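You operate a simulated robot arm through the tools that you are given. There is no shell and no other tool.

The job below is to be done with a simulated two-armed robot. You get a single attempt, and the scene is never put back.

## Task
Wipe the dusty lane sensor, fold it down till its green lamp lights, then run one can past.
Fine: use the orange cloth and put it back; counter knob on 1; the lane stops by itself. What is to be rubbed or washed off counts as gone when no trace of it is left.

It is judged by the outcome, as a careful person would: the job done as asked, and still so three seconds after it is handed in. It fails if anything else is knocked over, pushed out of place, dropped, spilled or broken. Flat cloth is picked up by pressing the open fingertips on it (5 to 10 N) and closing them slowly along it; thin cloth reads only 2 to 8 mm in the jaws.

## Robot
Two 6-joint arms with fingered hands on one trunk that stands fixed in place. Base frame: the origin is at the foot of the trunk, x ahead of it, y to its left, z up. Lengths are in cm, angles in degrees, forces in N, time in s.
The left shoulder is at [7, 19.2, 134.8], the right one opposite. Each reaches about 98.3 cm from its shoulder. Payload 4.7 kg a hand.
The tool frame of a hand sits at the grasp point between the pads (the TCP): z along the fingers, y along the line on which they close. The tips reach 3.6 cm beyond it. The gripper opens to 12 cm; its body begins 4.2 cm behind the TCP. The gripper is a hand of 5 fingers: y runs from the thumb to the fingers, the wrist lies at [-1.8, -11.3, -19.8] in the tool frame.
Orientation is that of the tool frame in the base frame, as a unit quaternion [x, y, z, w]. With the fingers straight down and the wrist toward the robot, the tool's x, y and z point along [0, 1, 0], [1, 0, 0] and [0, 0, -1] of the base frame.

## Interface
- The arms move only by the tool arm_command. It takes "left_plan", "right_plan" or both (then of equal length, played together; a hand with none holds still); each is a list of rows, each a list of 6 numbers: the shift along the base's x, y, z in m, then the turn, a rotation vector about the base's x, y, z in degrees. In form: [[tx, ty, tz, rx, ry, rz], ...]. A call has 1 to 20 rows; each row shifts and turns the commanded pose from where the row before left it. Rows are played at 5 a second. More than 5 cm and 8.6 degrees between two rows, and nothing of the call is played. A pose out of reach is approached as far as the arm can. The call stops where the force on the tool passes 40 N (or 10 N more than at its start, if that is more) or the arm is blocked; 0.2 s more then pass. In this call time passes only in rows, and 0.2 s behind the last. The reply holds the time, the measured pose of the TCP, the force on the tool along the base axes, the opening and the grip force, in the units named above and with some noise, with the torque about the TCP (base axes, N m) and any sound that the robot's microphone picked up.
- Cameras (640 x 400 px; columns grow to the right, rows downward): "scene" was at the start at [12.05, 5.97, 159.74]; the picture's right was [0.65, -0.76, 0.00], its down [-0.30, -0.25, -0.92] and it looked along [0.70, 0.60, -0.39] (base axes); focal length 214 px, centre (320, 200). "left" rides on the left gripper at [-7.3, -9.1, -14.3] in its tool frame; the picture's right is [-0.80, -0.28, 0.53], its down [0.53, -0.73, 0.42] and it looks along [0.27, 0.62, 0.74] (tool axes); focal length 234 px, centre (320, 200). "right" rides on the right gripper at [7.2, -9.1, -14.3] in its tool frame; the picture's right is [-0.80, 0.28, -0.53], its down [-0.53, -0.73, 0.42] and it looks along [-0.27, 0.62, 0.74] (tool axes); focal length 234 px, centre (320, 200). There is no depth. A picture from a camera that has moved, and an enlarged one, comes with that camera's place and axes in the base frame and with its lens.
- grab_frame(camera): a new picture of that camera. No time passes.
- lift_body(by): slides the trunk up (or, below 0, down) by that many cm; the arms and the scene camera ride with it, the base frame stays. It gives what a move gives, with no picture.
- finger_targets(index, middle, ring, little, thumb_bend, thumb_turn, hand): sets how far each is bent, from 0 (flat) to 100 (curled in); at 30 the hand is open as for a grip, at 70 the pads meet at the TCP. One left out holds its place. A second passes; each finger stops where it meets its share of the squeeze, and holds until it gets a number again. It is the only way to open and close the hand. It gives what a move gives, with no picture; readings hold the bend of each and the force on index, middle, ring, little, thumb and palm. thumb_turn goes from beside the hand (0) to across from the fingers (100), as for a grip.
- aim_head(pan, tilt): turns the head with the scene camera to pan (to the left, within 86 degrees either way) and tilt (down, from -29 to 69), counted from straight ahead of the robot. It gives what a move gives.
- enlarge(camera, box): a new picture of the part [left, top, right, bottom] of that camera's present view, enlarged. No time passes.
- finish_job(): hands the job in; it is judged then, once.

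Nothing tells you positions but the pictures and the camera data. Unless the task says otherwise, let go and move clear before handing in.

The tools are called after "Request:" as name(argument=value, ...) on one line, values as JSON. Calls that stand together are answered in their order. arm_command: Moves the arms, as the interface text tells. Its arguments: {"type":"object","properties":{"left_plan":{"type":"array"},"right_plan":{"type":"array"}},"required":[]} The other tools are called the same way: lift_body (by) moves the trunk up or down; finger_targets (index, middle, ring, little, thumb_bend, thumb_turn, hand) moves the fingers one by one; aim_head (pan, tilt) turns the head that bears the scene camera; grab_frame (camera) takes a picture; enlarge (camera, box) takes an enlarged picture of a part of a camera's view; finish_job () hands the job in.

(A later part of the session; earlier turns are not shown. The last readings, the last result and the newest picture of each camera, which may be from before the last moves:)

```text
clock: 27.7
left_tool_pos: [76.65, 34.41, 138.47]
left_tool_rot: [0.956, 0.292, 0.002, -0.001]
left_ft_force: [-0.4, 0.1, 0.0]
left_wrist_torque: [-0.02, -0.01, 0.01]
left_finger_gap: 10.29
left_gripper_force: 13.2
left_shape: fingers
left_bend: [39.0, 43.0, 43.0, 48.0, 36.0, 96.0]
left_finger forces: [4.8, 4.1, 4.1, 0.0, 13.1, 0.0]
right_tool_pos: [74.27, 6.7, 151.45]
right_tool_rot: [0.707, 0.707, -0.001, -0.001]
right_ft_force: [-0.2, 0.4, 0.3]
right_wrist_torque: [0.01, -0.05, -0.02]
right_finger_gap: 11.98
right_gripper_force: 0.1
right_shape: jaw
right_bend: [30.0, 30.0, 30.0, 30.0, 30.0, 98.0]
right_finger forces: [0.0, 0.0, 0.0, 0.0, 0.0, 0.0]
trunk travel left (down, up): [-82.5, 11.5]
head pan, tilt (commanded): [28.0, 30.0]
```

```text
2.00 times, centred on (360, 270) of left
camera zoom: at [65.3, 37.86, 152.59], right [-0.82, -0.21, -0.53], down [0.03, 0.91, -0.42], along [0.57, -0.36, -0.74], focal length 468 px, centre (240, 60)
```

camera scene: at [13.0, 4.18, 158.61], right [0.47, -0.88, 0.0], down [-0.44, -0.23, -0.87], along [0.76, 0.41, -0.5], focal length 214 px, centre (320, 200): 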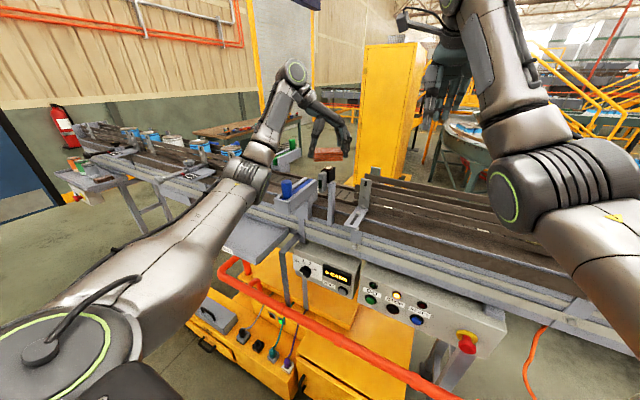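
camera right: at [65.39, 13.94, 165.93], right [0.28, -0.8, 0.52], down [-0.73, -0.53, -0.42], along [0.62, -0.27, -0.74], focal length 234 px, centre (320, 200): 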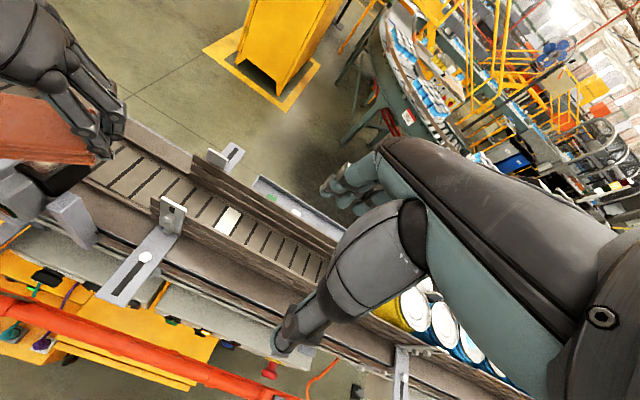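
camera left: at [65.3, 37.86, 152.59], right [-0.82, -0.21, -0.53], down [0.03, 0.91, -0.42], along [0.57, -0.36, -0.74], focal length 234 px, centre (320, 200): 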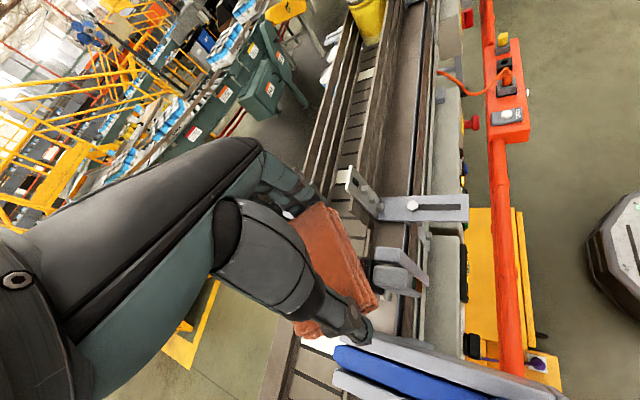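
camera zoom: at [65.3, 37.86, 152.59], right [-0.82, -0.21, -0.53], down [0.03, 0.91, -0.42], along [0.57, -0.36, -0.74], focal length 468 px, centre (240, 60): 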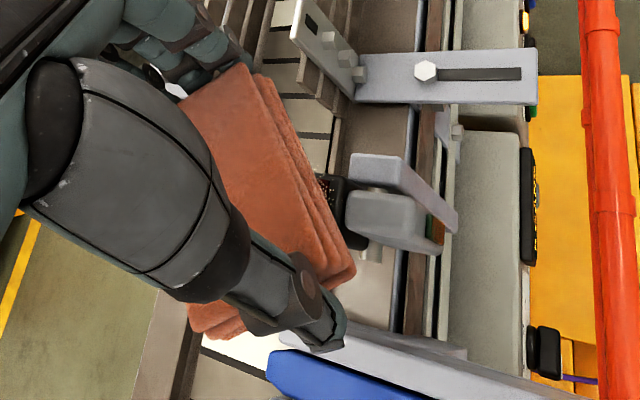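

The pad's underside is about 3.9 cm above the dusty window. I'll lower to just above contact, then in fine steps while watching the force.

Request:
arm_command(left_plan=[[0, 0, -0.01, 0, 0, 0], [0, 0, -0.01, 0, 0, 0], [0, 0, -0.01, 0, 0, 0], [0, 0, -0.004, 0, 0, 0]])

Request:
enlarge(camera="scene", box=[290, 130, 370, 200])

```text
clock: 28.7
left_tool_pos: [76.47, 34.38, 134.9]
left_tool_rot: [0.957, 0.291, 0.001, -0.001]
left_ft_force: [0.4, 0.3, -0.4]
left_wrist_torque: [-0.02, 0.01, 0.01]
left_finger_gap: 10.29
left_gripper_force: 12.9
left_shape: fingers
left_bend: [39.0, 43.0, 43.0, 48.0, 36.0, 96.0]
left_finger forces: [4.9, 4.2, 4.1, 0.0, 13.1, 0.0]
right_tool_pos: [74.45, 6.68, 151.31]
right_tool_rot: [0.707, 0.707, 0.0, 0.001]
right_ft_force: [0.2, -0.9, 0.2]
right_wrist_torque: [-0.02, 0.01, -0.04]
right_finger_gap: 11.96
right_gripper_force: 0.1
right_shape: jaw
right_bend: [30.0, 30.0, 30.0, 30.0, 30.0, 98.0]
right_finger forces: [0.0, 0.1, 0.0, 0.0, 0.0, 0.1]
trunk travel left (down, up): [-82.5, 11.5]
head pan, tilt (commanded): [28.0, 30.0]
```

```text
5.71 times, centred on (330, 165) of scene
camera zoom: at [13.02, 4.22, 158.6], right [0.47, -0.88, 0.0], down [-0.44, -0.23, -0.87], along [0.76, 0.41, -0.5], focal length 1226 px, centre (263, 400)
```

zoom: 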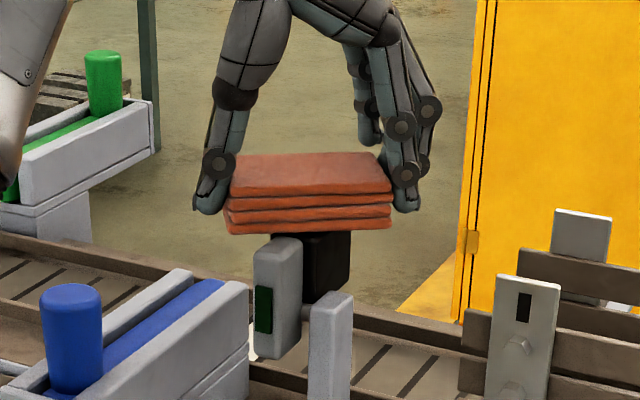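

Almost touching. Fine steps now.

Request:
arm_command(left_plan=[[0, 0, -0.002, 0, 0, 0], [0, 0, -0.002, 0, 0, 0]])

Request:
enlarge(camera="scene", box=[290, 130, 370, 200])

```text
clock: 29.3
left_tool_pos: [76.46, 34.39, 134.66]
left_tool_rot: [0.956, 0.292, 0.003, -0.001]
left_ft_force: [-0.1, 1.4, 1.2]
left_wrist_torque: [0.05, 0.03, -0.02]
left_finger_gap: 10.27
left_gripper_force: 13.6
left_shape: fingers
left_bend: [39.0, 43.0, 43.0, 48.0, 36.0, 96.0]
left_finger forces: [5.1, 4.1, 4.1, 0.0, 13.5, 0.0]
right_tool_pos: [74.48, 6.64, 151.46]
right_tool_rot: [0.706, 0.708, -0.001, 0.0]
right_ft_force: [-0.2, -0.4, 0.5]
right_wrist_torque: [-0.02, 0.01, 0.01]
right_finger_gap: 11.98
right_gripper_force: 0.1
right_shape: jaw
right_bend: [30.0, 30.0, 30.0, 30.0, 30.0, 98.0]
right_finger forces: [0.0, 0.0, 0.1, 0.1, 0.1, 0.0]
trunk travel left (down, up): [-82.5, 11.5]
head pan, tilt (commanded): [28.0, 30.0]
```

```text
5.71 times, centred on (330, 165) of scene
camera zoom: at [12.97, 4.21, 158.61], right [0.47, -0.88, 0.0], down [-0.44, -0.23, -0.87], along [0.76, 0.41, -0.5], focal length 1226 px, centre (263, 400)
```

zoom: 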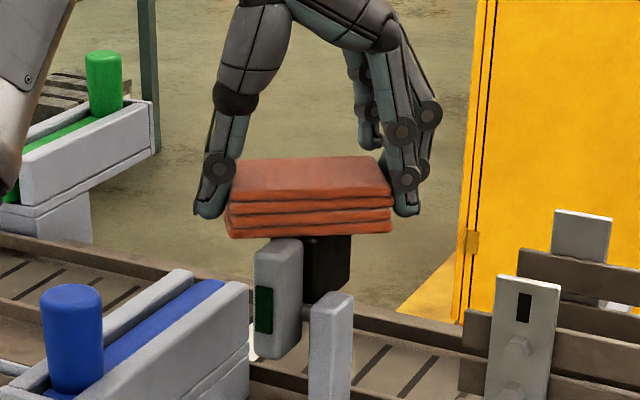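

Contact is starting (about 1 N). I'll press a touch more and make gentle strokes.

Request:
arm_command(left_plan=[[0, 0, -0.002, 0, 0, 0], [0.006, 0, 0, 0, 0, 0], [0.006, 0, 0, 0, 0, 0], [-0.006, 0, 0, 0, 0, 0], [-0.006, 0, 0, 0, 0, 0], [-0.006, 0, 0, 0, 0, 0], [-0.006, 0, 0, 0, 0, 0], [0.006, 0, 0, 0, 0, 0], [0.006, 0, 0, 0, 0, 0]])

Request:
enlarge(camera="scene", box=[290, 130, 370, 200])

```text
clock: 31.3
left_tool_pos: [76.14, 34.59, 134.54]
left_tool_rot: [0.956, 0.292, 0.003, -0.002]
left_ft_force: [-4.9, -0.6, 12.1]
left_wrist_torque: [0.21, 0.41, 0.06]
left_finger_gap: 10.38
left_gripper_force: 14.8
left_shape: fingers
left_bend: [39.0, 43.0, 44.0, 48.0, 37.0, 95.0]
left_finger forces: [6.1, 3.3, 3.1, 0.1, 15.7, 0.1]
right_tool_pos: [74.11, 6.67, 151.53]
right_tool_rot: [0.707, 0.707, 0.002, 0.001]
right_ft_force: [-0.8, -0.4, 0.2]
right_wrist_torque: [0.03, 0.0, 0.0]
right_finger_gap: 11.97
right_gripper_force: 0.2
right_shape: jaw
right_bend: [30.0, 30.0, 30.0, 30.0, 30.0, 98.0]
right_finger forces: [0.1, 0.0, 0.1, 0.0, 0.0, 0.1]
trunk travel left (down, up): [-82.5, 11.5]
head pan, tilt (commanded): [28.0, 30.0]
```

```text
5.71 times, centred on (330, 165) of scene
camera zoom: at [12.68, 4.12, 158.63], right [0.47, -0.88, 0.0], down [-0.44, -0.23, -0.87], along [0.77, 0.41, -0.5], focal length 1226 px, centre (263, 400)
```

zoom: 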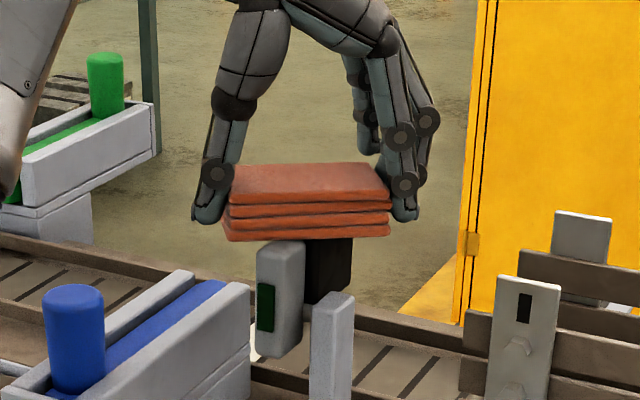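

Pressing at 12 N is more than needed, though the sensor held still. I'll ease off slightly and continue strokes, then lift to inspect.

Request:
arm_command(left_plan=[[0, 0, 0.001, 0, 0, 0], [0, 0.006, 0, 0, 0, 0], [0, 0.006, 0, 0, 0, 0], [0.006, -0.006, 0, 0, 0, 0], [0.006, -0.006, 0, 0, 0, 0], [-0.006, -0.006, 0, 0, 0, 0], [-0.006, -0.006, 0, 0, 0, 0], [-0.006, 0.006, 0, 0, 0, 0], [-0.006, 0.006, 0, 0, 0, 0], [0.006, 0.0, 0, 0, 0, 0], [0.006, 0.0, 0, 0, 0, 0]])

Request:
arm_command(left_plan=[[0, 0, 0.01, 0, 0, 0], [0, 0, 0.02, 0, 0, 0], [0, 0.02, 0.02, 0, 0, 0], [0, 0.04, 0.0, 0, 0, 0], [0, 0.04, 0.0, 0, 0, 0]])

Request:
enlarge(camera="scene", box=[305, 155, 353, 185])

Request:
grab_frame(camera="left")

Request:
enlarge(camera="right", box=[0, 120, 120, 240])

```text
clock: 33.7
left_tool_pos: [76.39, 34.44, 134.58]
left_tool_rot: [0.956, 0.292, 0.002, -0.003]
left_ft_force: [-2.5, -0.6, 7.3]
left_wrist_torque: [0.06, 0.21, 0.01]
left_finger_gap: 10.39
left_gripper_force: 13.7
left_shape: fingers
left_bend: [39.0, 43.0, 44.0, 48.0, 37.0, 96.0]
left_finger forces: [6.1, 3.5, 3.5, 0.1, 14.5, 0.0]
right_tool_pos: [74.2, 6.69, 151.51]
right_tool_rot: [0.707, 0.707, 0.001, 0.0]
right_ft_force: [0.1, 0.5, -0.3]
right_wrist_torque: [0.0, 0.0, 0.02]
right_finger_gap: 11.99
right_gripper_force: 0.0
right_shape: jaw
right_bend: [30.0, 30.0, 30.0, 30.0, 30.0, 98.0]
right_finger forces: [0.1, 0.0, 0.0, 0.1, 0.0, 0.0]
trunk travel left (down, up): [-82.5, 11.5]
head pan, tilt (commanded): [28.0, 30.0]
```

```text
clock: 34.9
left_tool_pos: [76.36, 44.61, 139.5]
left_tool_rot: [0.956, 0.292, 0.003, -0.002]
left_ft_force: [-0.1, 1.0, 0.2]
left_wrist_torque: [0.0, -0.05, -0.02]
left_finger_gap: 10.34
left_gripper_force: 12.9
left_shape: fingers
left_bend: [39.0, 43.0, 44.0, 48.0, 37.0, 96.0]
left_finger forces: [5.0, 4.0, 4.0, 0.1, 13.1, 0.0]
right_tool_pos: [74.33, 6.79, 151.37]
right_tool_rot: [0.707, 0.707, 0.0, 0.0]
right_ft_force: [0.0, 1.0, 0.4]
right_wrist_torque: [0.01, -0.02, 0.02]
right_finger_gap: 11.94
right_gripper_force: 0.0
right_shape: jaw
right_bend: [30.0, 30.0, 30.0, 30.0, 30.0, 98.0]
right_finger forces: [0.0, 0.0, 0.0, 0.0, 0.1, 0.1]
trunk travel left (down, up): [-82.5, 11.5]
head pan, tilt (commanded): [28.0, 30.0]
```

```text
13.33 times, centred on (329, 170) of scene
camera zoom: at [12.95, 4.38, 158.6], right [0.47, -0.88, 0.0], down [-0.44, -0.24, -0.87], along [0.76, 0.41, -0.5], focal length 2860 px, centre (200, 600)
```

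zoom: 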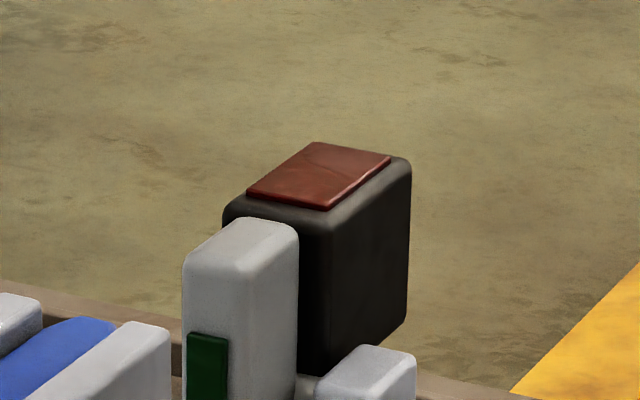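

```text
taken
camera left: at [65.17, 48.11, 153.82], right [-0.82, -0.21, -0.53], down [0.03, 0.91, -0.42], along [0.57, -0.36, -0.74], focal length 234 px, centre (320, 200)
```

left: 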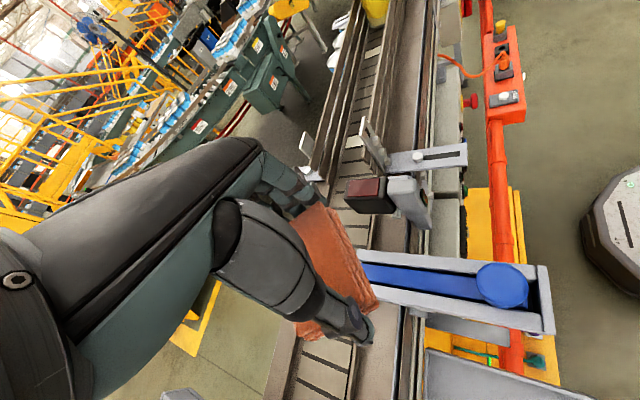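

```text
3.33 times, centred on (60, 180) of right
camera zoom: at [65.33, 14.14, 165.93], right [0.28, -0.8, 0.53], down [-0.73, -0.53, -0.42], along [0.62, -0.27, -0.74], focal length 781 px, centre (1187, 267)
```

zoom: 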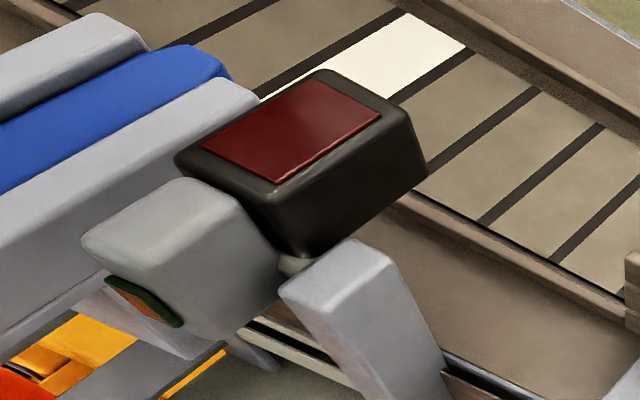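

The window looks clean from two sides. I'll check the third view closely for any remaining specks.

Request:
enlarge(camera="left", box=[335, 165, 415, 225])

Request:
enlarge(camera="right", box=[20, 130, 80, 180])

```text
6.67 times, centred on (375, 195) of left
camera zoom: at [65.17, 48.11, 153.82], right [-0.82, -0.21, -0.53], down [0.03, 0.91, -0.42], along [0.57, -0.36, -0.74], focal length 1561 px, centre (-47, 233)
```

zoom: 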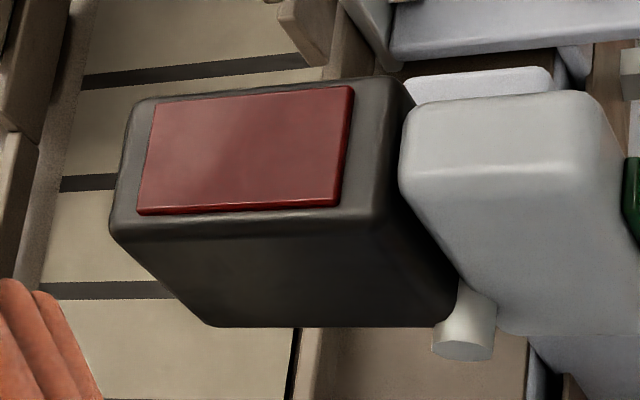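

```text
8.00 times, centred on (50, 155) of right
camera zoom: at [65.33, 14.14, 165.93], right [0.28, -0.8, 0.53], down [-0.73, -0.53, -0.42], along [0.62, -0.27, -0.74], focal length 1873 px, centre (2480, 560)
```

zoom: 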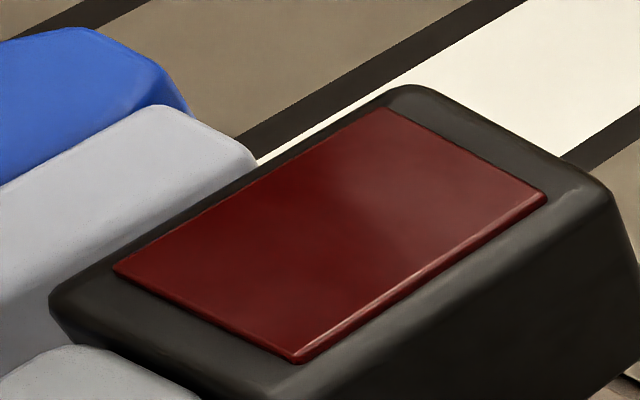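

The sensor is spotless. I'll carry the cloth back along the same route in reverse.

Request:
arm_command(left_plan=[[-0.005, 0.035, 0, 0, 0, 0], [-0.005, 0.035, -0.02, 0, 0, 0], [-0.005, 0.035, -0.03, 0, 0, 0], [-0.007, 0.03, -0.03, 0, 0, 0], [-0.007, 0.024, -0.027, 0, 0, 0], [-0.01, 0.02, 0.0, 0, 0, 8], [-0.01, 0.02, 0.0, 0, 0, 8], [-0.01, 0.02, 0.0, 0, 0, 8], [-0.02, 0.02, -0.01, 0, 0, 8], [-0.02, 0.02, -0.01, 0, 0, 8], [-0.02, 0.02, -0.03, 0, 0, 8], [-0.02, 0.02, -0.03, 0, 0, 8], [0, 0, -0.03, 0, 0, 0], [0.01, 0.01, -0.03, 0, 0, 0]])

Request:
grab_frame(camera="scene")

Request:
grab_frame(camera="left")

```text
clock: 37.9
left_tool_pos: [63.7, 75.54, 114.57]
left_tool_rot: [0.707, 0.708, 0.0, -0.003]
left_ft_force: [0.4, 0.2, -0.5]
left_wrist_torque: [-0.04, 0.03, -0.02]
left_finger_gap: 10.35
left_gripper_force: 12.3
left_shape: fingers
left_bend: [39.0, 43.0, 44.0, 48.0, 37.0, 96.0]
left_finger forces: [5.1, 3.8, 3.8, 0.1, 12.8, 0.0]
right_tool_pos: [74.57, 6.79, 151.39]
right_tool_rot: [0.708, 0.707, 0.0, 0.0]
right_ft_force: [0.6, -0.3, 0.0]
right_wrist_torque: [0.0, 0.01, -0.05]
right_finger_gap: 11.99
right_gripper_force: 0.1
right_shape: jaw
right_bend: [30.0, 30.0, 30.0, 30.0, 30.0, 98.0]
right_finger forces: [0.1, 0.0, 0.1, 0.0, 0.0, 0.0]
trunk travel left (down, up): [-82.5, 11.5]
head pan, tilt (commanded): [28.0, 30.0]
```

```text
taken
camera scene: at [13.23, 4.32, 158.58], right [0.47, -0.88, 0.0], down [-0.44, -0.24, -0.86], along [0.76, 0.41, -0.5], focal length 214 px, centre (320, 200)
```

scene: 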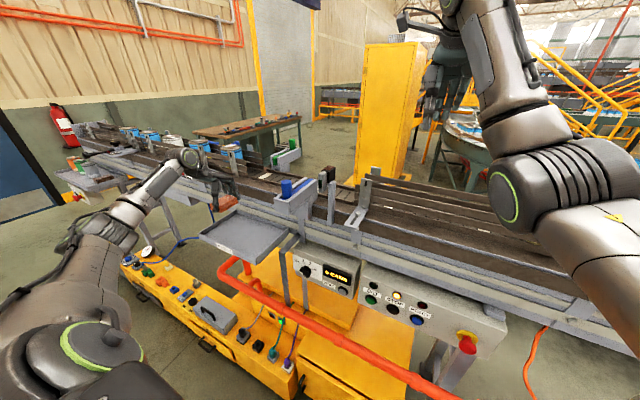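

```text
taken
camera left: at [54.5, 68.21, 128.88], right [-0.28, -0.8, -0.53], down [-0.73, 0.53, -0.42], along [0.62, 0.27, -0.74], focal length 234 px, centre (320, 200)
```

left: 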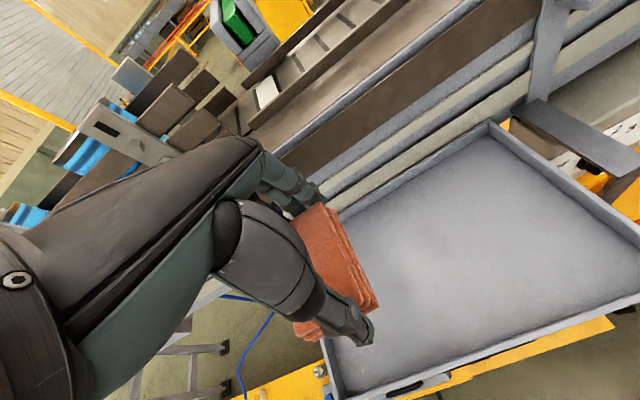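

Back above the tray. I'll lower to the original grasp spot [64.4, 76.55] and set the pad down gently.

Request:
arm_command(left_plan=[[0.007, 0.01, -0.03, 0, 0, 0], [0, 0, -0.03, 0, 0, 0], [0, 0, -0.03, 0, 0, 0], [0, 0, -0.025, 0, 0, 0], [0, 0, -0.008, 0, 0, 0]])

Request:
enlarge(camera="scene", box=[200, 190, 280, 250])

```text
clock: 39.1
left_tool_pos: [64.19, 76.35, 102.51]
left_tool_rot: [0.708, 0.707, 0.002, -0.002]
left_ft_force: [0.5, -0.3, -0.7]
left_wrist_torque: [0.0, 0.01, 0.01]
left_finger_gap: 10.33
left_gripper_force: 12.9
left_shape: fingers
left_bend: [39.0, 43.0, 44.0, 48.0, 37.0, 96.0]
left_finger forces: [5.1, 3.7, 3.8, 0.0, 12.8, 0.1]
right_tool_pos: [74.45, 6.69, 151.38]
right_tool_rot: [0.707, 0.707, 0.0, 0.0]
right_ft_force: [0.2, 0.7, -0.2]
right_wrist_torque: [0.0, 0.01, 0.0]
right_finger_gap: 11.95
right_gripper_force: 0.1
right_shape: jaw
right_bend: [30.0, 30.0, 30.0, 30.0, 30.0, 98.0]
right_finger forces: [0.1, 0.0, 0.0, 0.0, 0.0, 0.1]
trunk travel left (down, up): [-82.5, 11.5]
head pan, tilt (commanded): [28.0, 30.0]
```

```text
6.67 times, centred on (240, 220) of scene
camera zoom: at [13.04, 4.26, 158.6], right [0.47, -0.88, 0.0], down [-0.44, -0.24, -0.87], along [0.76, 0.41, -0.5], focal length 1430 px, centre (853, 67)
```

zoom: 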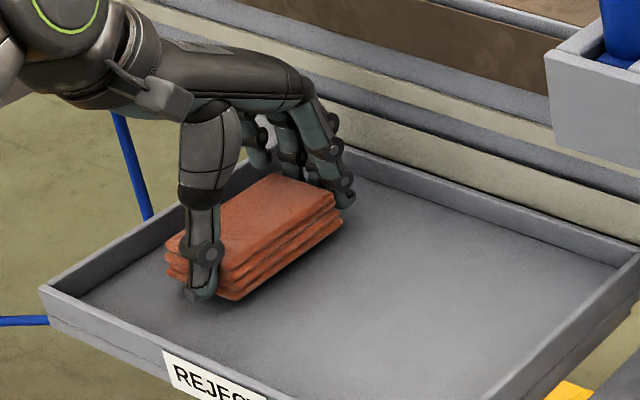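

Request:
arm_command(left_plan=[[0.001, 0.001, -0.003, 0, 0, 0], [0, 0, -0.003, 0, 0, 0], [0, 0, -0.002, 0, 0, 0]])

```text
clock: 39.9
left_tool_pos: [64.32, 76.36, 101.78]
left_tool_rot: [0.707, 0.707, 0.001, -0.003]
left_ft_force: [0.3, 0.4, -0.3]
left_wrist_torque: [0.03, -0.03, 0.0]
left_finger_gap: 10.33
left_gripper_force: 12.7
left_shape: fingers
left_bend: [39.0, 43.0, 44.0, 48.0, 37.0, 96.0]
left_finger forces: [5.1, 3.8, 3.8, 0.0, 12.9, 0.0]
right_tool_pos: [74.45, 6.76, 151.52]
right_tool_rot: [0.707, 0.707, 0.0, -0.001]
right_ft_force: [0.2, 0.2, 0.3]
right_wrist_torque: [0.0, 0.0, 0.03]
right_finger_gap: 11.98
right_gripper_force: 0.0
right_shape: jaw
right_bend: [30.0, 30.0, 30.0, 30.0, 30.0, 98.0]
right_finger forces: [0.0, 0.0, 0.1, 0.0, 0.1, 0.0]
trunk travel left (down, up): [-82.5, 11.5]
head pan, tilt (commanded): [28.0, 30.0]
```

The pad is within a couple of millimetres of the tray. A few more tiny steps until I feel it touch.

Request:
arm_command(left_plan=[[0, 0, -0.002, 0, 0, 0], [0, 0, -0.002, 0, 0, 0]])

Request:
enlarge(camera="scene", box=[200, 190, 280, 250])

```text
clock: 40.5
left_tool_pos: [64.31, 76.42, 101.46]
left_tool_rot: [0.708, 0.706, 0.003, -0.003]
left_ft_force: [-0.6, 1.9, 4.7]
left_wrist_torque: [0.09, -0.26, 0.07]
left_finger_gap: 10.34
left_gripper_force: 13.6
left_shape: fingers
left_bend: [39.0, 43.0, 44.0, 48.0, 37.0, 96.0]
left_finger forces: [6.2, 3.9, 3.8, 0.1, 12.9, 0.1]
right_tool_pos: [74.2, 6.64, 151.49]
right_tool_rot: [0.708, 0.707, 0.0, 0.0]
right_ft_force: [0.6, -0.7, 0.3]
right_wrist_torque: [-0.03, 0.02, -0.01]
right_finger_gap: 11.97
right_gripper_force: 0.1
right_shape: jaw
right_bend: [30.0, 30.0, 30.0, 30.0, 30.0, 98.0]
right_finger forces: [0.0, 0.0, 0.0, 0.0, 0.0, 0.0]
trunk travel left (down, up): [-82.5, 11.5]
head pan, tilt (commanded): [28.0, 30.0]
```

```text
6.67 times, centred on (240, 220) of scene
camera zoom: at [12.9, 4.16, 158.63], right [0.47, -0.88, 0.0], down [-0.44, -0.23, -0.87], along [0.76, 0.41, -0.5], focal length 1430 px, centre (853, 67)
```

zoom: 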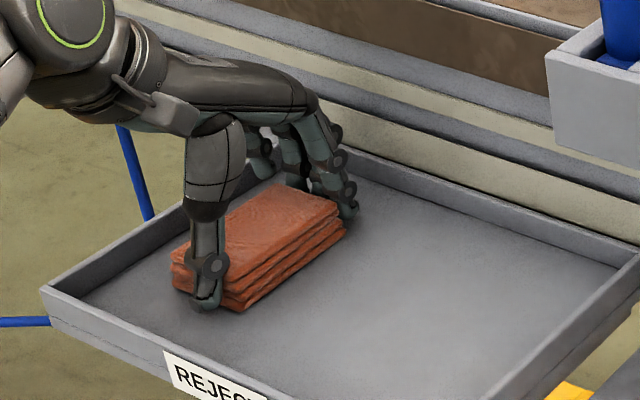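

The pad rests on the tray at its original place. Opening the hand and lifting straight up.

Request:
finger_targets(hand="left", index=34, middle=34, ring=34, little=34, thumb_bend=34)

Request:
finger_targets(hand="left", index=29, middle=29, ring=29, little=29, thumb_bend=29)

Request:
arm_command(left_plan=[[0, 0, 0.01, 0, 0, 0], [0, 0, 0.02, 0, 0, 0], [0, 0, 0.03, 0, 0, 0], [0, 0, 0.04, 0, 0, 0], [0, 0, 0.04, 0, 0, 0], [0, -0.01, 0.04, 0, 0, 0]])

Request:
grab_frame(camera="left")

Request:
enlarge(camera="scene", box=[180, 170, 300, 270])

```text
clock: 41.5
left_tool_pos: [64.24, 76.43, 101.27]
left_tool_rot: [0.708, 0.706, 0.001, -0.003]
left_ft_force: [0.0, 0.2, 0.0]
left_wrist_torque: [0.0, -0.03, -0.01]
left_finger_gap: 11.13
left_gripper_force: 0.3
left_shape: fingers
left_bend: [34.0, 34.0, 34.0, 34.0, 34.0, 97.0]
left_finger forces: [0.1, 0.0, 0.0, 0.1, 0.2, 0.0]
right_tool_pos: [74.45, 6.67, 151.42]
right_tool_rot: [0.707, 0.707, 0.0, 0.0]
right_ft_force: [0.9, -0.1, -0.3]
right_wrist_torque: [0.0, 0.0, -0.02]
right_finger_gap: 11.95
right_gripper_force: 0.1
right_shape: jaw
right_bend: [30.0, 30.0, 30.0, 30.0, 30.0, 98.0]
right_finger forces: [0.0, 0.1, 0.1, 0.1, 0.1, 0.0]
trunk travel left (down, up): [-82.5, 11.5]
head pan, tilt (commanded): [28.0, 30.0]
```

```text
clock: 42.5
left_tool_pos: [64.35, 76.35, 101.41]
left_tool_rot: [0.707, 0.707, 0.001, -0.002]
left_ft_force: [-0.6, -0.3, -0.4]
left_wrist_torque: [-0.02, 0.01, -0.02]
left_finger_gap: 12.73
left_gripper_force: 0.0
left_shape: fingers
left_bend: [28.0, 28.0, 28.0, 28.0, 28.0, 97.0]
left_finger forces: [0.1, 0.0, 0.1, 0.0, 0.0, 0.1]
right_tool_pos: [74.24, 6.64, 151.48]
right_tool_rot: [0.707, 0.707, -0.001, 0.0]
right_ft_force: [1.0, 0.1, -0.5]
right_wrist_torque: [-0.02, 0.01, -0.01]
right_finger_gap: 11.98
right_gripper_force: 0.1
right_shape: jaw
right_bend: [30.0, 30.0, 30.0, 30.0, 30.0, 98.0]
right_finger forces: [0.0, 0.0, 0.0, 0.1, 0.1, 0.0]
trunk travel left (down, up): [-82.5, 11.5]
head pan, tilt (commanded): [28.0, 30.0]
```

```text
clock: 43.9
left_tool_pos: [64.24, 75.58, 119.49]
left_tool_rot: [0.707, 0.707, 0.0, -0.003]
left_ft_force: [0.9, 0.1, -0.4]
left_wrist_torque: [0.02, 0.01, 0.02]
left_finger_gap: 12.76
left_gripper_force: 0.0
left_shape: fingers
left_bend: [28.0, 28.0, 28.0, 28.0, 28.0, 97.0]
left_finger forces: [0.1, 0.1, 0.0, 0.0, 0.1, 0.0]
right_tool_pos: [74.37, 6.54, 151.43]
right_tool_rot: [0.707, 0.707, 0.0, -0.002]
right_ft_force: [-0.5, -0.7, -0.9]
right_wrist_torque: [0.04, 0.01, 0.03]
right_finger_gap: 11.99
right_gripper_force: 0.0
right_shape: jaw
right_bend: [30.0, 30.0, 30.0, 30.0, 30.0, 98.0]
right_finger forces: [0.0, 0.1, 0.1, 0.0, 0.0, 0.0]
trunk travel left (down, up): [-82.5, 11.5]
head pan, tilt (commanded): [28.0, 30.0]
```

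```text
taken
camera left: at [55.04, 68.21, 133.76], right [-0.28, -0.8, -0.53], down [-0.73, 0.54, -0.42], along [0.62, 0.27, -0.74], focal length 234 px, centre (320, 200)
```

left: 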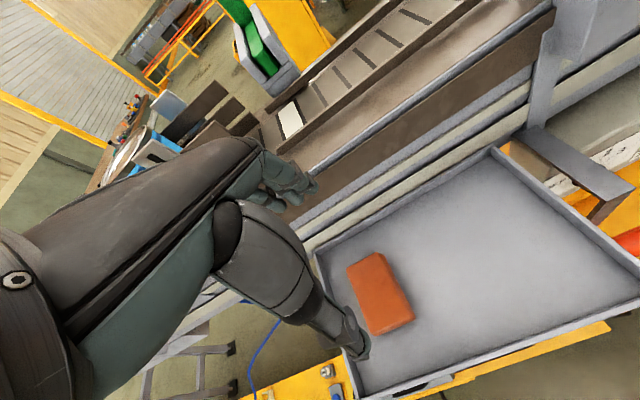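

```text
4.00 times, centred on (240, 220) of scene
camera zoom: at [12.95, 4.09, 158.61], right [0.47, -0.88, 0.0], down [-0.44, -0.23, -0.87], along [0.76, 0.41, -0.5], focal length 858 px, centre (640, 120)
```

zoom: 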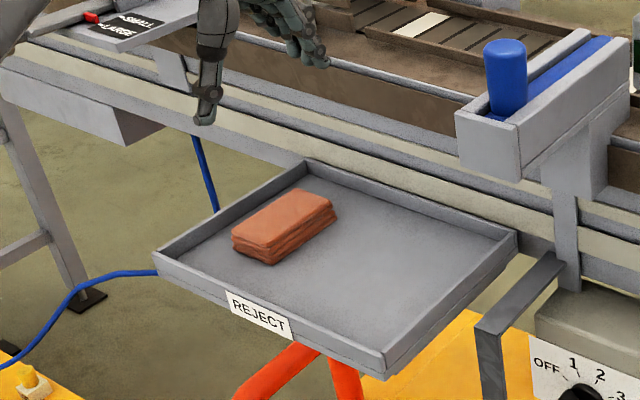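

The cloth is back in its place. Next I'll fold the sensor using the right hand as a closed-finger pusher; first I close its fingers and bring it near.

Request:
finger_targets(hand="right", index=68, middle=68, ring=68, little=68, thumb_bend=68)

Request:
arm_command(right_plan=[[-0.005, 0.04, 0, 0, 0, 0], [-0.01, 0.04, 0, 0, 0, 0], [-0.015, 0.04, 0, 0, 0, 0], [-0.02, 0.04, 0, 0, 0, 0], [-0.02, 0.03, -0.01, 0, 0, 0], [-0.02, 0.03, -0.01, 0, 0, 0]])

Request:
grab_frame(camera="right")

Request:
grab_frame(camera="scene")

```text
clock: 44.9
left_tool_pos: [64.31, 75.74, 119.3]
left_tool_rot: [0.708, 0.706, 0.001, -0.002]
left_ft_force: [-0.3, -0.2, 0.3]
left_wrist_torque: [0.02, 0.0, 0.0]
left_finger_gap: 12.77
left_gripper_force: 0.1
left_shape: fingers
left_bend: [28.0, 28.0, 28.0, 28.0, 28.0, 97.0]
left_finger forces: [0.0, 0.1, 0.0, 0.1, 0.0, 0.0]
right_tool_pos: [74.43, 6.73, 151.42]
right_tool_rot: [0.707, 0.707, 0.0, 0.0]
right_ft_force: [0.2, 0.0, -0.1]
right_wrist_torque: [0.0, 0.03, 0.01]
right_finger_gap: 1.05
right_gripper_force: 0.0
right_shape: fingers
right_bend: [68.0, 68.0, 68.0, 68.0, 68.0, 98.0]
right_finger forces: [0.0, 0.0, 0.0, 0.0, 0.1, 0.0]
trunk travel left (down, up): [-82.5, 11.5]
head pan, tilt (commanded): [28.0, 30.0]
```

```text
clock: 46.5
left_tool_pos: [64.11, 75.58, 119.27]
left_tool_rot: [0.707, 0.707, 0.001, -0.003]
left_ft_force: [-0.3, 0.0, -0.5]
left_wrist_torque: [-0.03, 0.03, 0.01]
left_finger_gap: 12.76
left_gripper_force: 0.0
left_shape: fingers
left_bend: [28.0, 28.0, 28.0, 28.0, 28.0, 97.0]
left_finger forces: [0.0, 0.1, 0.0, 0.0, 0.1, 0.0]
right_tool_pos: [72.09, 21.1, 144.78]
right_tool_rot: [0.743, 0.666, -0.024, -0.06]
right_ft_force: [-0.8, 0.3, -0.8]
right_wrist_torque: [0.01, 0.01, 0.0]
right_finger_gap: 0.98
right_gripper_force: 0.1
right_shape: fingers
right_bend: [68.0, 68.0, 68.0, 68.0, 68.0, 98.0]
right_finger forces: [0.0, 0.1, 0.0, 0.1, 0.0, 0.0]
right hand out of reach, approached as far as the arm can: row 6
trunk travel left (down, up): [-82.5, 11.5]
head pan, tilt (commanded): [28.0, 30.0]
stopped in row 6 (right hand): the arm was blocked; the commanded pose is now the measured one
```

```text
taken
camera right: at [65.64, 28.5, 160.55], right [0.25, -0.86, 0.45], down [-0.83, -0.43, -0.36], along [0.5, -0.29, -0.82], focal length 234 px, centre (320, 200)
```

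right: 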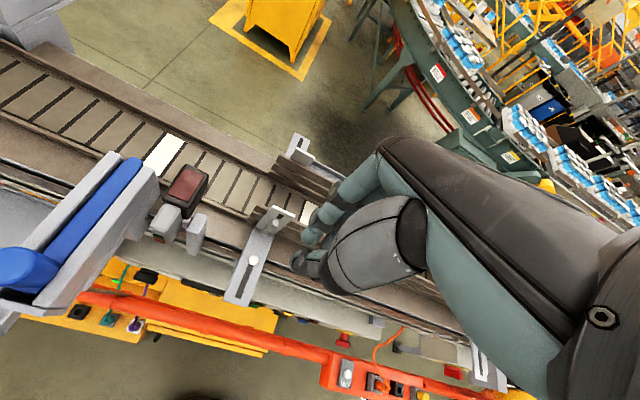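

```text
taken
camera scene: at [12.89, 4.28, 158.61], right [0.47, -0.88, 0.0], down [-0.44, -0.24, -0.87], along [0.76, 0.41, -0.5], focal length 214 px, centre (320, 200)
```

scene: 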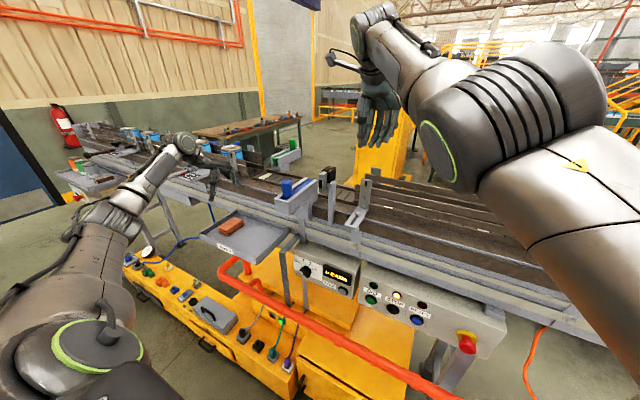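

The right arm got stuck near a limit and the hand tilted slightly, without contact force. I'll restore the orientation and step along the earlier proven path.

Request:
arm_command(right_plan=[[0, 0, 0.01, -1.45, -3.4, 3.1], [0, 0, 0.01, -1.45, -3.4, 3.1], [-0.01, 0.02, 0.0, 0, 0, 0], [-0.01, 0.02, -0.01, 0, 0, 0]])

Request:
grab_frame(camera="right")

Request:
grab_frame(camera="scene")

```text
clock: 47.7
left_tool_pos: [64.36, 75.67, 119.36]
left_tool_rot: [0.708, 0.706, 0.001, -0.004]
left_ft_force: [0.1, 0.3, -0.6]
left_wrist_torque: [0.02, -0.02, -0.02]
left_finger_gap: 12.75
left_gripper_force: 0.1
left_shape: fingers
left_bend: [28.0, 28.0, 28.0, 28.0, 28.0, 97.0]
left_finger forces: [0.1, 0.1, 0.1, 0.1, 0.0, 0.0]
right_tool_pos: [74.11, 21.04, 144.55]
right_tool_rot: [0.729, 0.684, -0.006, -0.027]
right_ft_force: [0.0, -1.3, -0.6]
right_wrist_torque: [0.03, 0.0, -0.01]
right_finger_gap: 0.98
right_gripper_force: 0.1
right_shape: fingers
right_bend: [68.0, 68.0, 68.0, 68.0, 68.0, 98.0]
right_finger forces: [0.0, 0.1, 0.0, 0.0, 0.0, 0.1]
right hand out of reach, approached as far as the arm can: row 1, 2, 3, 4
trunk travel left (down, up): [-82.5, 11.5]
head pan, tilt (commanded): [28.0, 30.0]
stopped in row 4 (right hand): the arm was blocked; the commanded pose is now the measured one
```

```text
taken
camera right: at [66.24, 28.34, 159.67], right [0.25, -0.84, 0.49], down [-0.78, -0.47, -0.41], along [0.57, -0.28, -0.77], focal length 234 px, centre (320, 200)
```

right: 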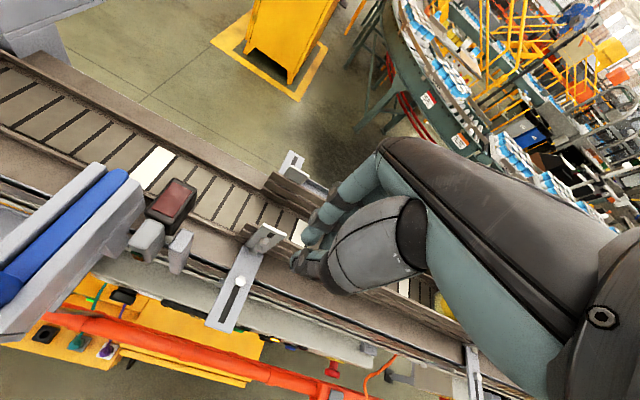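

```text
taken
camera scene: at [13.11, 4.19, 158.59], right [0.47, -0.88, 0.0], down [-0.44, -0.23, -0.87], along [0.76, 0.41, -0.5], focal length 214 px, centre (320, 200)
```

scene: 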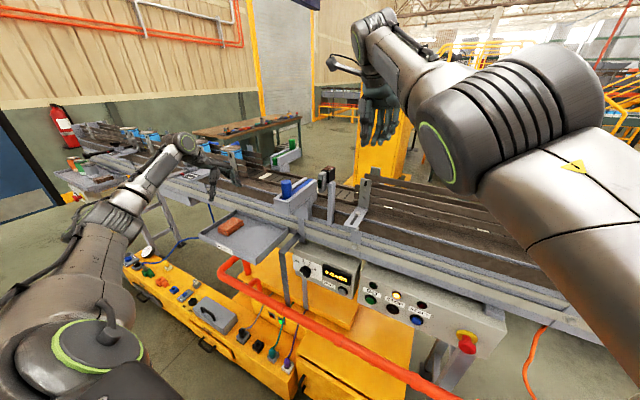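

The right arm keeps binding in this posture, so I'll use the left hand for the fold instead. First I'll move the right hand back the way it came, clear of the sensor.

Request:
arm_command(right_plan=[[0.01, -0.03, 0.02, 0, 0, 0], [0.005, -0.04, 0.01, 0, 0, 0], [0.0, -0.04, 0.01, 0, 0, 0], [0.0, -0.04, 0.0, 0, 0, 0]])

Request:
grab_frame(camera="scene")

```text
clock: 48.7
left_tool_pos: [64.33, 75.41, 119.4]
left_tool_rot: [0.708, 0.707, 0.001, -0.004]
left_ft_force: [-0.5, -0.6, -0.1]
left_wrist_torque: [0.04, 0.02, -0.01]
left_finger_gap: 12.76
left_gripper_force: 0.1
left_shape: fingers
left_bend: [28.0, 28.0, 28.0, 28.0, 28.0, 97.0]
left_finger forces: [0.0, 0.0, 0.1, 0.0, 0.1, 0.0]
right_tool_pos: [79.09, 8.51, 151.01]
right_tool_rot: [0.727, 0.686, -0.006, -0.025]
right_ft_force: [0.0, 0.7, -0.6]
right_wrist_torque: [0.03, 0.03, 0.02]
right_finger_gap: 0.98
right_gripper_force: 0.1
right_shape: fingers
right_bend: [68.0, 68.0, 68.0, 68.0, 68.0, 98.0]
right_finger forces: [0.0, 0.0, 0.1, 0.1, 0.0, 0.0]
right hand out of reach, approached as far as the arm can: row 2, 3, 4
trunk travel left (down, up): [-82.5, 11.5]
head pan, tilt (commanded): [28.0, 30.0]
```

```text
taken
camera scene: at [13.17, 3.99, 158.59], right [0.47, -0.88, 0.0], down [-0.44, -0.23, -0.87], along [0.76, 0.41, -0.5], focal length 214 px, centre (320, 200)
```

scene: 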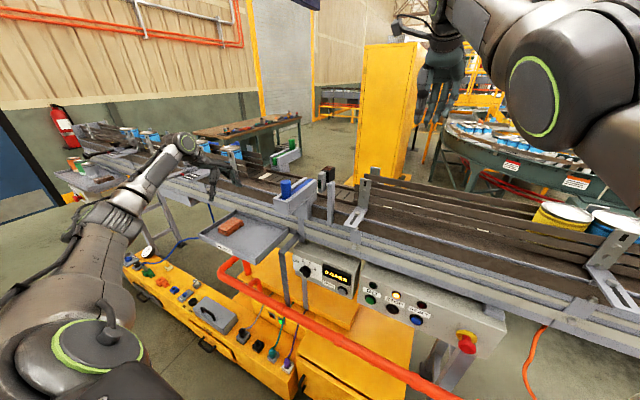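

The right hand is clear. Its inner limit eases at lower height, so I'll bring it back in while lowering, correcting the small tilt on the way.

Request:
arm_command(right_plan=[[-0.01, 0.02, -0.02, -0.8, -1.3, 1.7], [-0.01, 0.03, -0.02, -0.7, -1.2, 1.6], [-0.01, 0.03, -0.02, 0, 0, 0], [-0.01, 0.03, -0.015, 0, 0, 0], [-0.01, 0.03, -0.015, 0, 0, 0], [-0.01, 0.03, -0.01, 0, 0, 0]])

Request:
grab_frame(camera="scene")

Request:
grab_frame(camera="right")

```text
clock: 50.1
left_tool_pos: [64.1, 75.68, 119.39]
left_tool_rot: [0.708, 0.706, 0.002, -0.001]
left_ft_force: [0.1, 0.8, -0.4]
left_wrist_torque: [-0.02, -0.04, 0.0]
left_finger_gap: 12.78
left_gripper_force: 0.0
left_shape: fingers
left_bend: [28.0, 28.0, 28.0, 28.0, 28.0, 97.0]
left_finger forces: [0.0, 0.1, 0.1, 0.0, 0.0, 0.0]
right_tool_pos: [73.56, 24.54, 141.68]
right_tool_rot: [0.709, 0.706, 0.003, -0.001]
right_ft_force: [-1.1, 1.1, -0.7]
right_wrist_torque: [-0.04, -0.03, -0.02]
right_finger_gap: 1.0
right_gripper_force: 0.1
right_shape: fingers
right_bend: [68.0, 68.0, 68.0, 68.0, 68.0, 98.0]
right_finger forces: [0.1, 0.0, 0.0, 0.0, 0.1, 0.0]
right hand out of reach, approached as far as the arm can: row 1, 2, 4, 5, 6
trunk travel left (down, up): [-82.5, 11.5]
head pan, tilt (commanded): [28.0, 30.0]
```

```text
taken
camera scene: at [12.8, 4.38, 158.62], right [0.47, -0.88, 0.0], down [-0.44, -0.24, -0.87], along [0.77, 0.41, -0.5], focal length 214 px, centre (320, 200)
```

scene: 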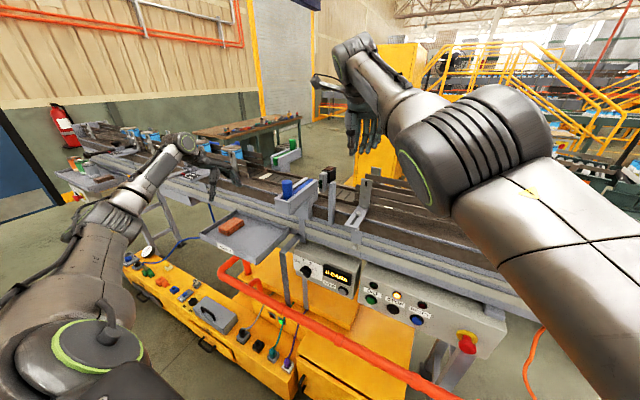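

```text
taken
camera right: at [64.48, 31.84, 156.14], right [0.27, -0.81, 0.52], down [-0.73, -0.53, -0.43], along [0.62, -0.27, -0.74], focal length 234 px, centre (320, 200)
```

right: 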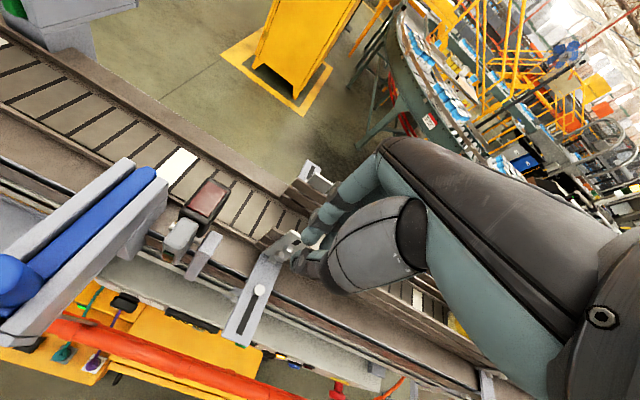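

Orientation is right again. I'll continue inward and back behind the sensor.

Request:
arm_command(right_plan=[[-0.01, 0.02, -0.01, 0, 0, 0], [-0.015, 0.02, -0.01, 0, 0, 0], [-0.015, 0.02, -0.005, 0, 0, 0], [-0.015, 0.02, 0.0, 0, 0, 0], [-0.015, 0.02, 0.0, 0, 0, 0]])

Request:
grab_frame(camera="scene")

Request:
grab_frame(camera="right")

```text
clock: 51.5
left_tool_pos: [64.25, 75.61, 119.3]
left_tool_rot: [0.707, 0.707, 0.001, -0.002]
left_ft_force: [0.2, -0.4, -0.4]
left_wrist_torque: [-0.01, -0.03, 0.0]
left_finger_gap: 12.78
left_gripper_force: 0.0
left_shape: fingers
left_bend: [28.0, 28.0, 28.0, 28.0, 28.0, 97.0]
left_finger forces: [0.1, 0.1, 0.0, 0.0, 0.1, 0.0]
right_tool_pos: [72.37, 25.39, 137.35]
right_tool_rot: [0.747, 0.663, -0.006, -0.047]
right_ft_force: [0.7, -0.6, 0.8]
right_wrist_torque: [0.01, 0.03, -0.01]
right_finger_gap: 1.01
right_gripper_force: 0.0
right_shape: fingers
right_bend: [68.0, 68.0, 68.0, 68.0, 68.0, 98.0]
right_finger forces: [0.1, 0.0, 0.0, 0.0, 0.0, 0.1]
right hand out of reach, approached as far as the arm can: row 1, 3, 4, 5
trunk travel left (down, up): [-82.5, 11.5]
head pan, tilt (commanded): [28.0, 30.0]
stopped in row 5 (right hand): the arm was blocked; the commanded pose is now the measured one
```

```text
taken
camera scene: at [12.93, 4.19, 158.61], right [0.47, -0.88, 0.0], down [-0.44, -0.23, -0.87], along [0.76, 0.41, -0.5], focal length 214 px, centre (320, 200)
```

scene: 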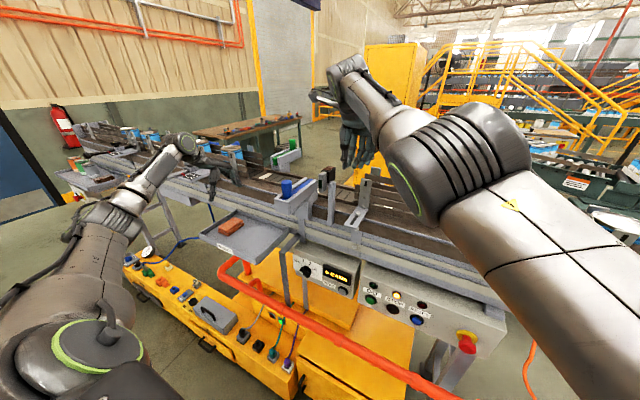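

```text
taken
camera right: at [65.44, 32.92, 152.94], right [0.22, -0.86, 0.46], down [-0.82, -0.42, -0.39], along [0.53, -0.29, -0.8], focal length 234 px, centre (320, 200)
```

right: 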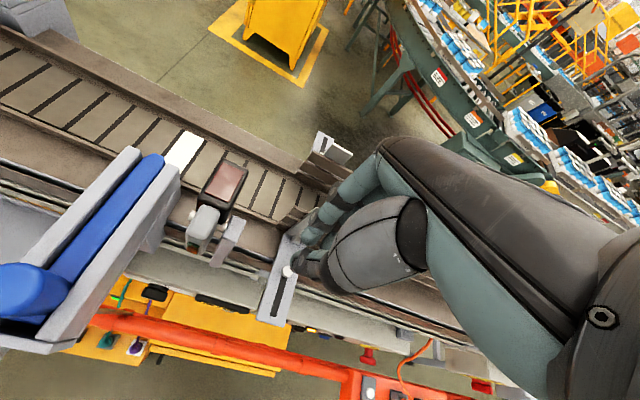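

The right arm is binding again in this approach. I'll route it through its original high pose, from which the earlier inward path worked exactly.

Request:
arm_command(right_plan=[[0.01, -0.02, 0.03, -1, -2.5, 3], [0.0, -0.03, 0.03, -1, -2.5, 3], [0.0, -0.03, 0.04, 0, 0, 0], [-0.01, -0.03, 0.04, 0, 0, 0], [-0.01, -0.03, 0.04, 0, 0, 0], [-0.01, -0.01, 0.04, 0, 0, 0]])

Request:
grab_frame(camera="scene")

```text
refused: row 4 steps farther than a row can; nothing moved
```

```text
taken
camera scene: at [12.93, 4.19, 158.61], right [0.47, -0.88, 0.0], down [-0.44, -0.23, -0.87], along [0.76, 0.41, -0.5], focal length 214 px, centre (320, 200)
```

scene: 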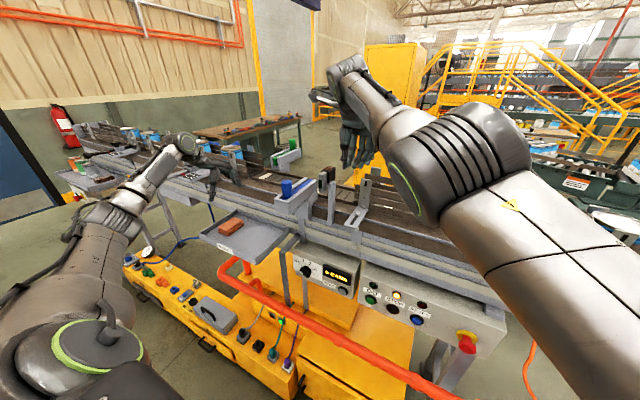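

Request:
arm_command(right_plan=[[0.01, -0.02, 0.03, -1, -2.5, 3], [0.0, -0.03, 0.03, -1, -2.5, 3], [0.0, -0.03, 0.035, 0, 0, 0], [-0.01, -0.03, 0.035, 0, 0, 0], [-0.01, -0.03, 0.035, 0, 0, 0], [-0.01, -0.01, 0.04, 0, 0, 0], [0, 0, 0.03, 0, 0, 0]])

Request:
grab_frame(camera="scene")

```text
clock: 53.1
left_tool_pos: [64.19, 75.69, 119.25]
left_tool_rot: [0.708, 0.706, 0.001, -0.002]
left_ft_force: [0.3, 0.3, -0.3]
left_wrist_torque: [-0.03, -0.01, 0.0]
left_finger_gap: 12.77
left_gripper_force: 0.1
left_shape: fingers
left_bend: [28.0, 28.0, 28.0, 28.0, 28.0, 97.0]
left_finger forces: [0.0, 0.0, 0.1, 0.0, 0.1, 0.1]
right_tool_pos: [72.58, 12.19, 159.69]
right_tool_rot: [0.71, 0.704, 0.007, -0.008]
right_ft_force: [-0.9, -0.2, -0.1]
right_wrist_torque: [0.01, 0.01, 0.0]
right_finger_gap: 0.99
right_gripper_force: 0.1
right_shape: fingers
right_bend: [68.0, 68.0, 68.0, 68.0, 68.0, 98.0]
right_finger forces: [0.0, 0.1, 0.0, 0.1, 0.0, 0.1]
right hand out of reach, approached as far as the arm can: row 2, 3, 4, 5, 6, 7
trunk travel left (down, up): [-82.5, 11.5]
head pan, tilt (commanded): [28.0, 30.0]
```

```text
taken
camera scene: at [13.05, 4.22, 158.6], right [0.47, -0.88, 0.0], down [-0.44, -0.23, -0.87], along [0.76, 0.41, -0.5], focal length 214 px, centre (320, 200)
```

scene: 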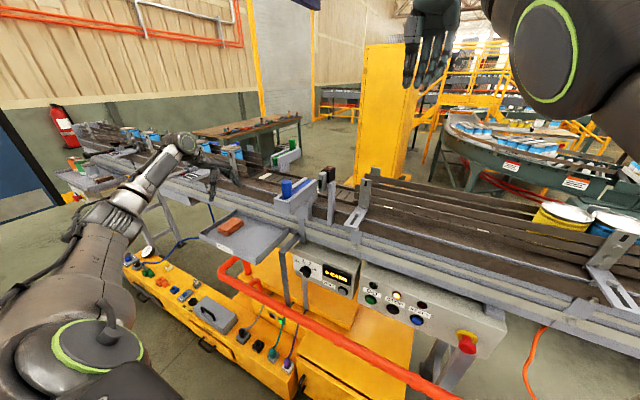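

Now I'll replay the earlier inward path from here.

Request:
arm_command(right_plan=[[-0.01, 0.018, -0.027, 0, 0, 0], [-0.01, 0.018, -0.027, 0, 0, 0], [-0.009, 0.018, -0.027, 0, 0, 0], [-0.005, 0.03, -0.03, 0, 0, 0], [-0.01, 0.03, -0.03, 0, 0, 0], [-0.01, 0.03, -0.03, 0, 0, 0], [-0.01, 0.03, -0.02, 0, 0, 0]])

Request:
grab_frame(camera="scene")

Request:
grab_frame(camera="right")

```text
clock: 54.1
left_tool_pos: [64.28, 75.69, 119.31]
left_tool_rot: [0.708, 0.707, 0.0, -0.003]
left_ft_force: [-0.1, -0.7, 0.4]
left_wrist_torque: [0.01, -0.01, 0.01]
left_finger_gap: 12.77
left_gripper_force: 0.0
left_shape: fingers
left_bend: [28.0, 28.0, 28.0, 28.0, 28.0, 97.0]
left_finger forces: [0.1, 0.0, 0.0, 0.0, 0.0, 0.0]
right_tool_pos: [75.58, 12.56, 158.01]
right_tool_rot: [0.748, 0.66, 0.058, -0.026]
right_ft_force: [0.7, 0.3, 0.0]
right_wrist_torque: [0.0, 0.01, 0.0]
right_finger_gap: 1.0
right_gripper_force: 0.1
right_shape: fingers
right_bend: [68.0, 68.0, 68.0, 68.0, 68.0, 98.0]
right_finger forces: [0.1, 0.0, 0.1, 0.0, 0.0, 0.0]
right hand out of reach, approached as far as the arm can: row 1, 2, 3
trunk travel left (down, up): [-82.5, 11.5]
head pan, tilt (commanded): [28.0, 30.0]
stopped in row 4 (right hand): the arm was blocked; the commanded pose is now the measured one
```

```text
taken
camera scene: at [13.06, 4.24, 158.6], right [0.47, -0.88, 0.0], down [-0.44, -0.23, -0.87], along [0.76, 0.41, -0.5], focal length 214 px, centre (320, 200)
```

scene: 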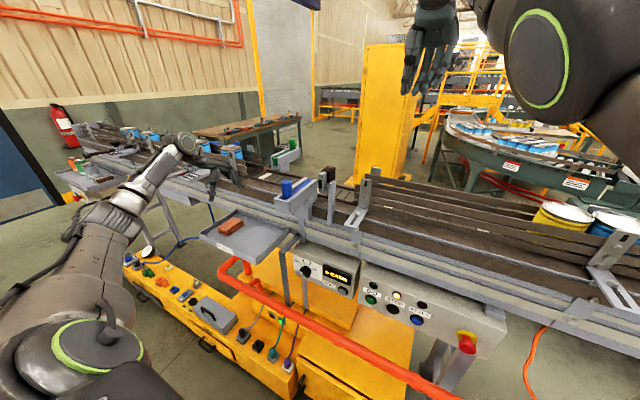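

```text
taken
camera right: at [66.8, 19.2, 172.93], right [0.15, -0.89, 0.43], down [-0.77, -0.38, -0.51], along [0.62, -0.26, -0.74], focal length 234 px, centre (320, 200)
```

right: 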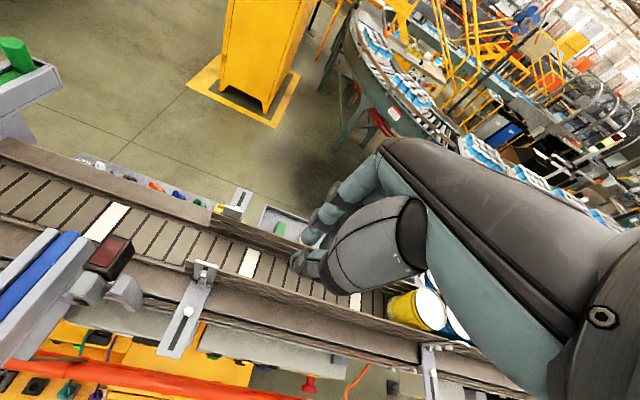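

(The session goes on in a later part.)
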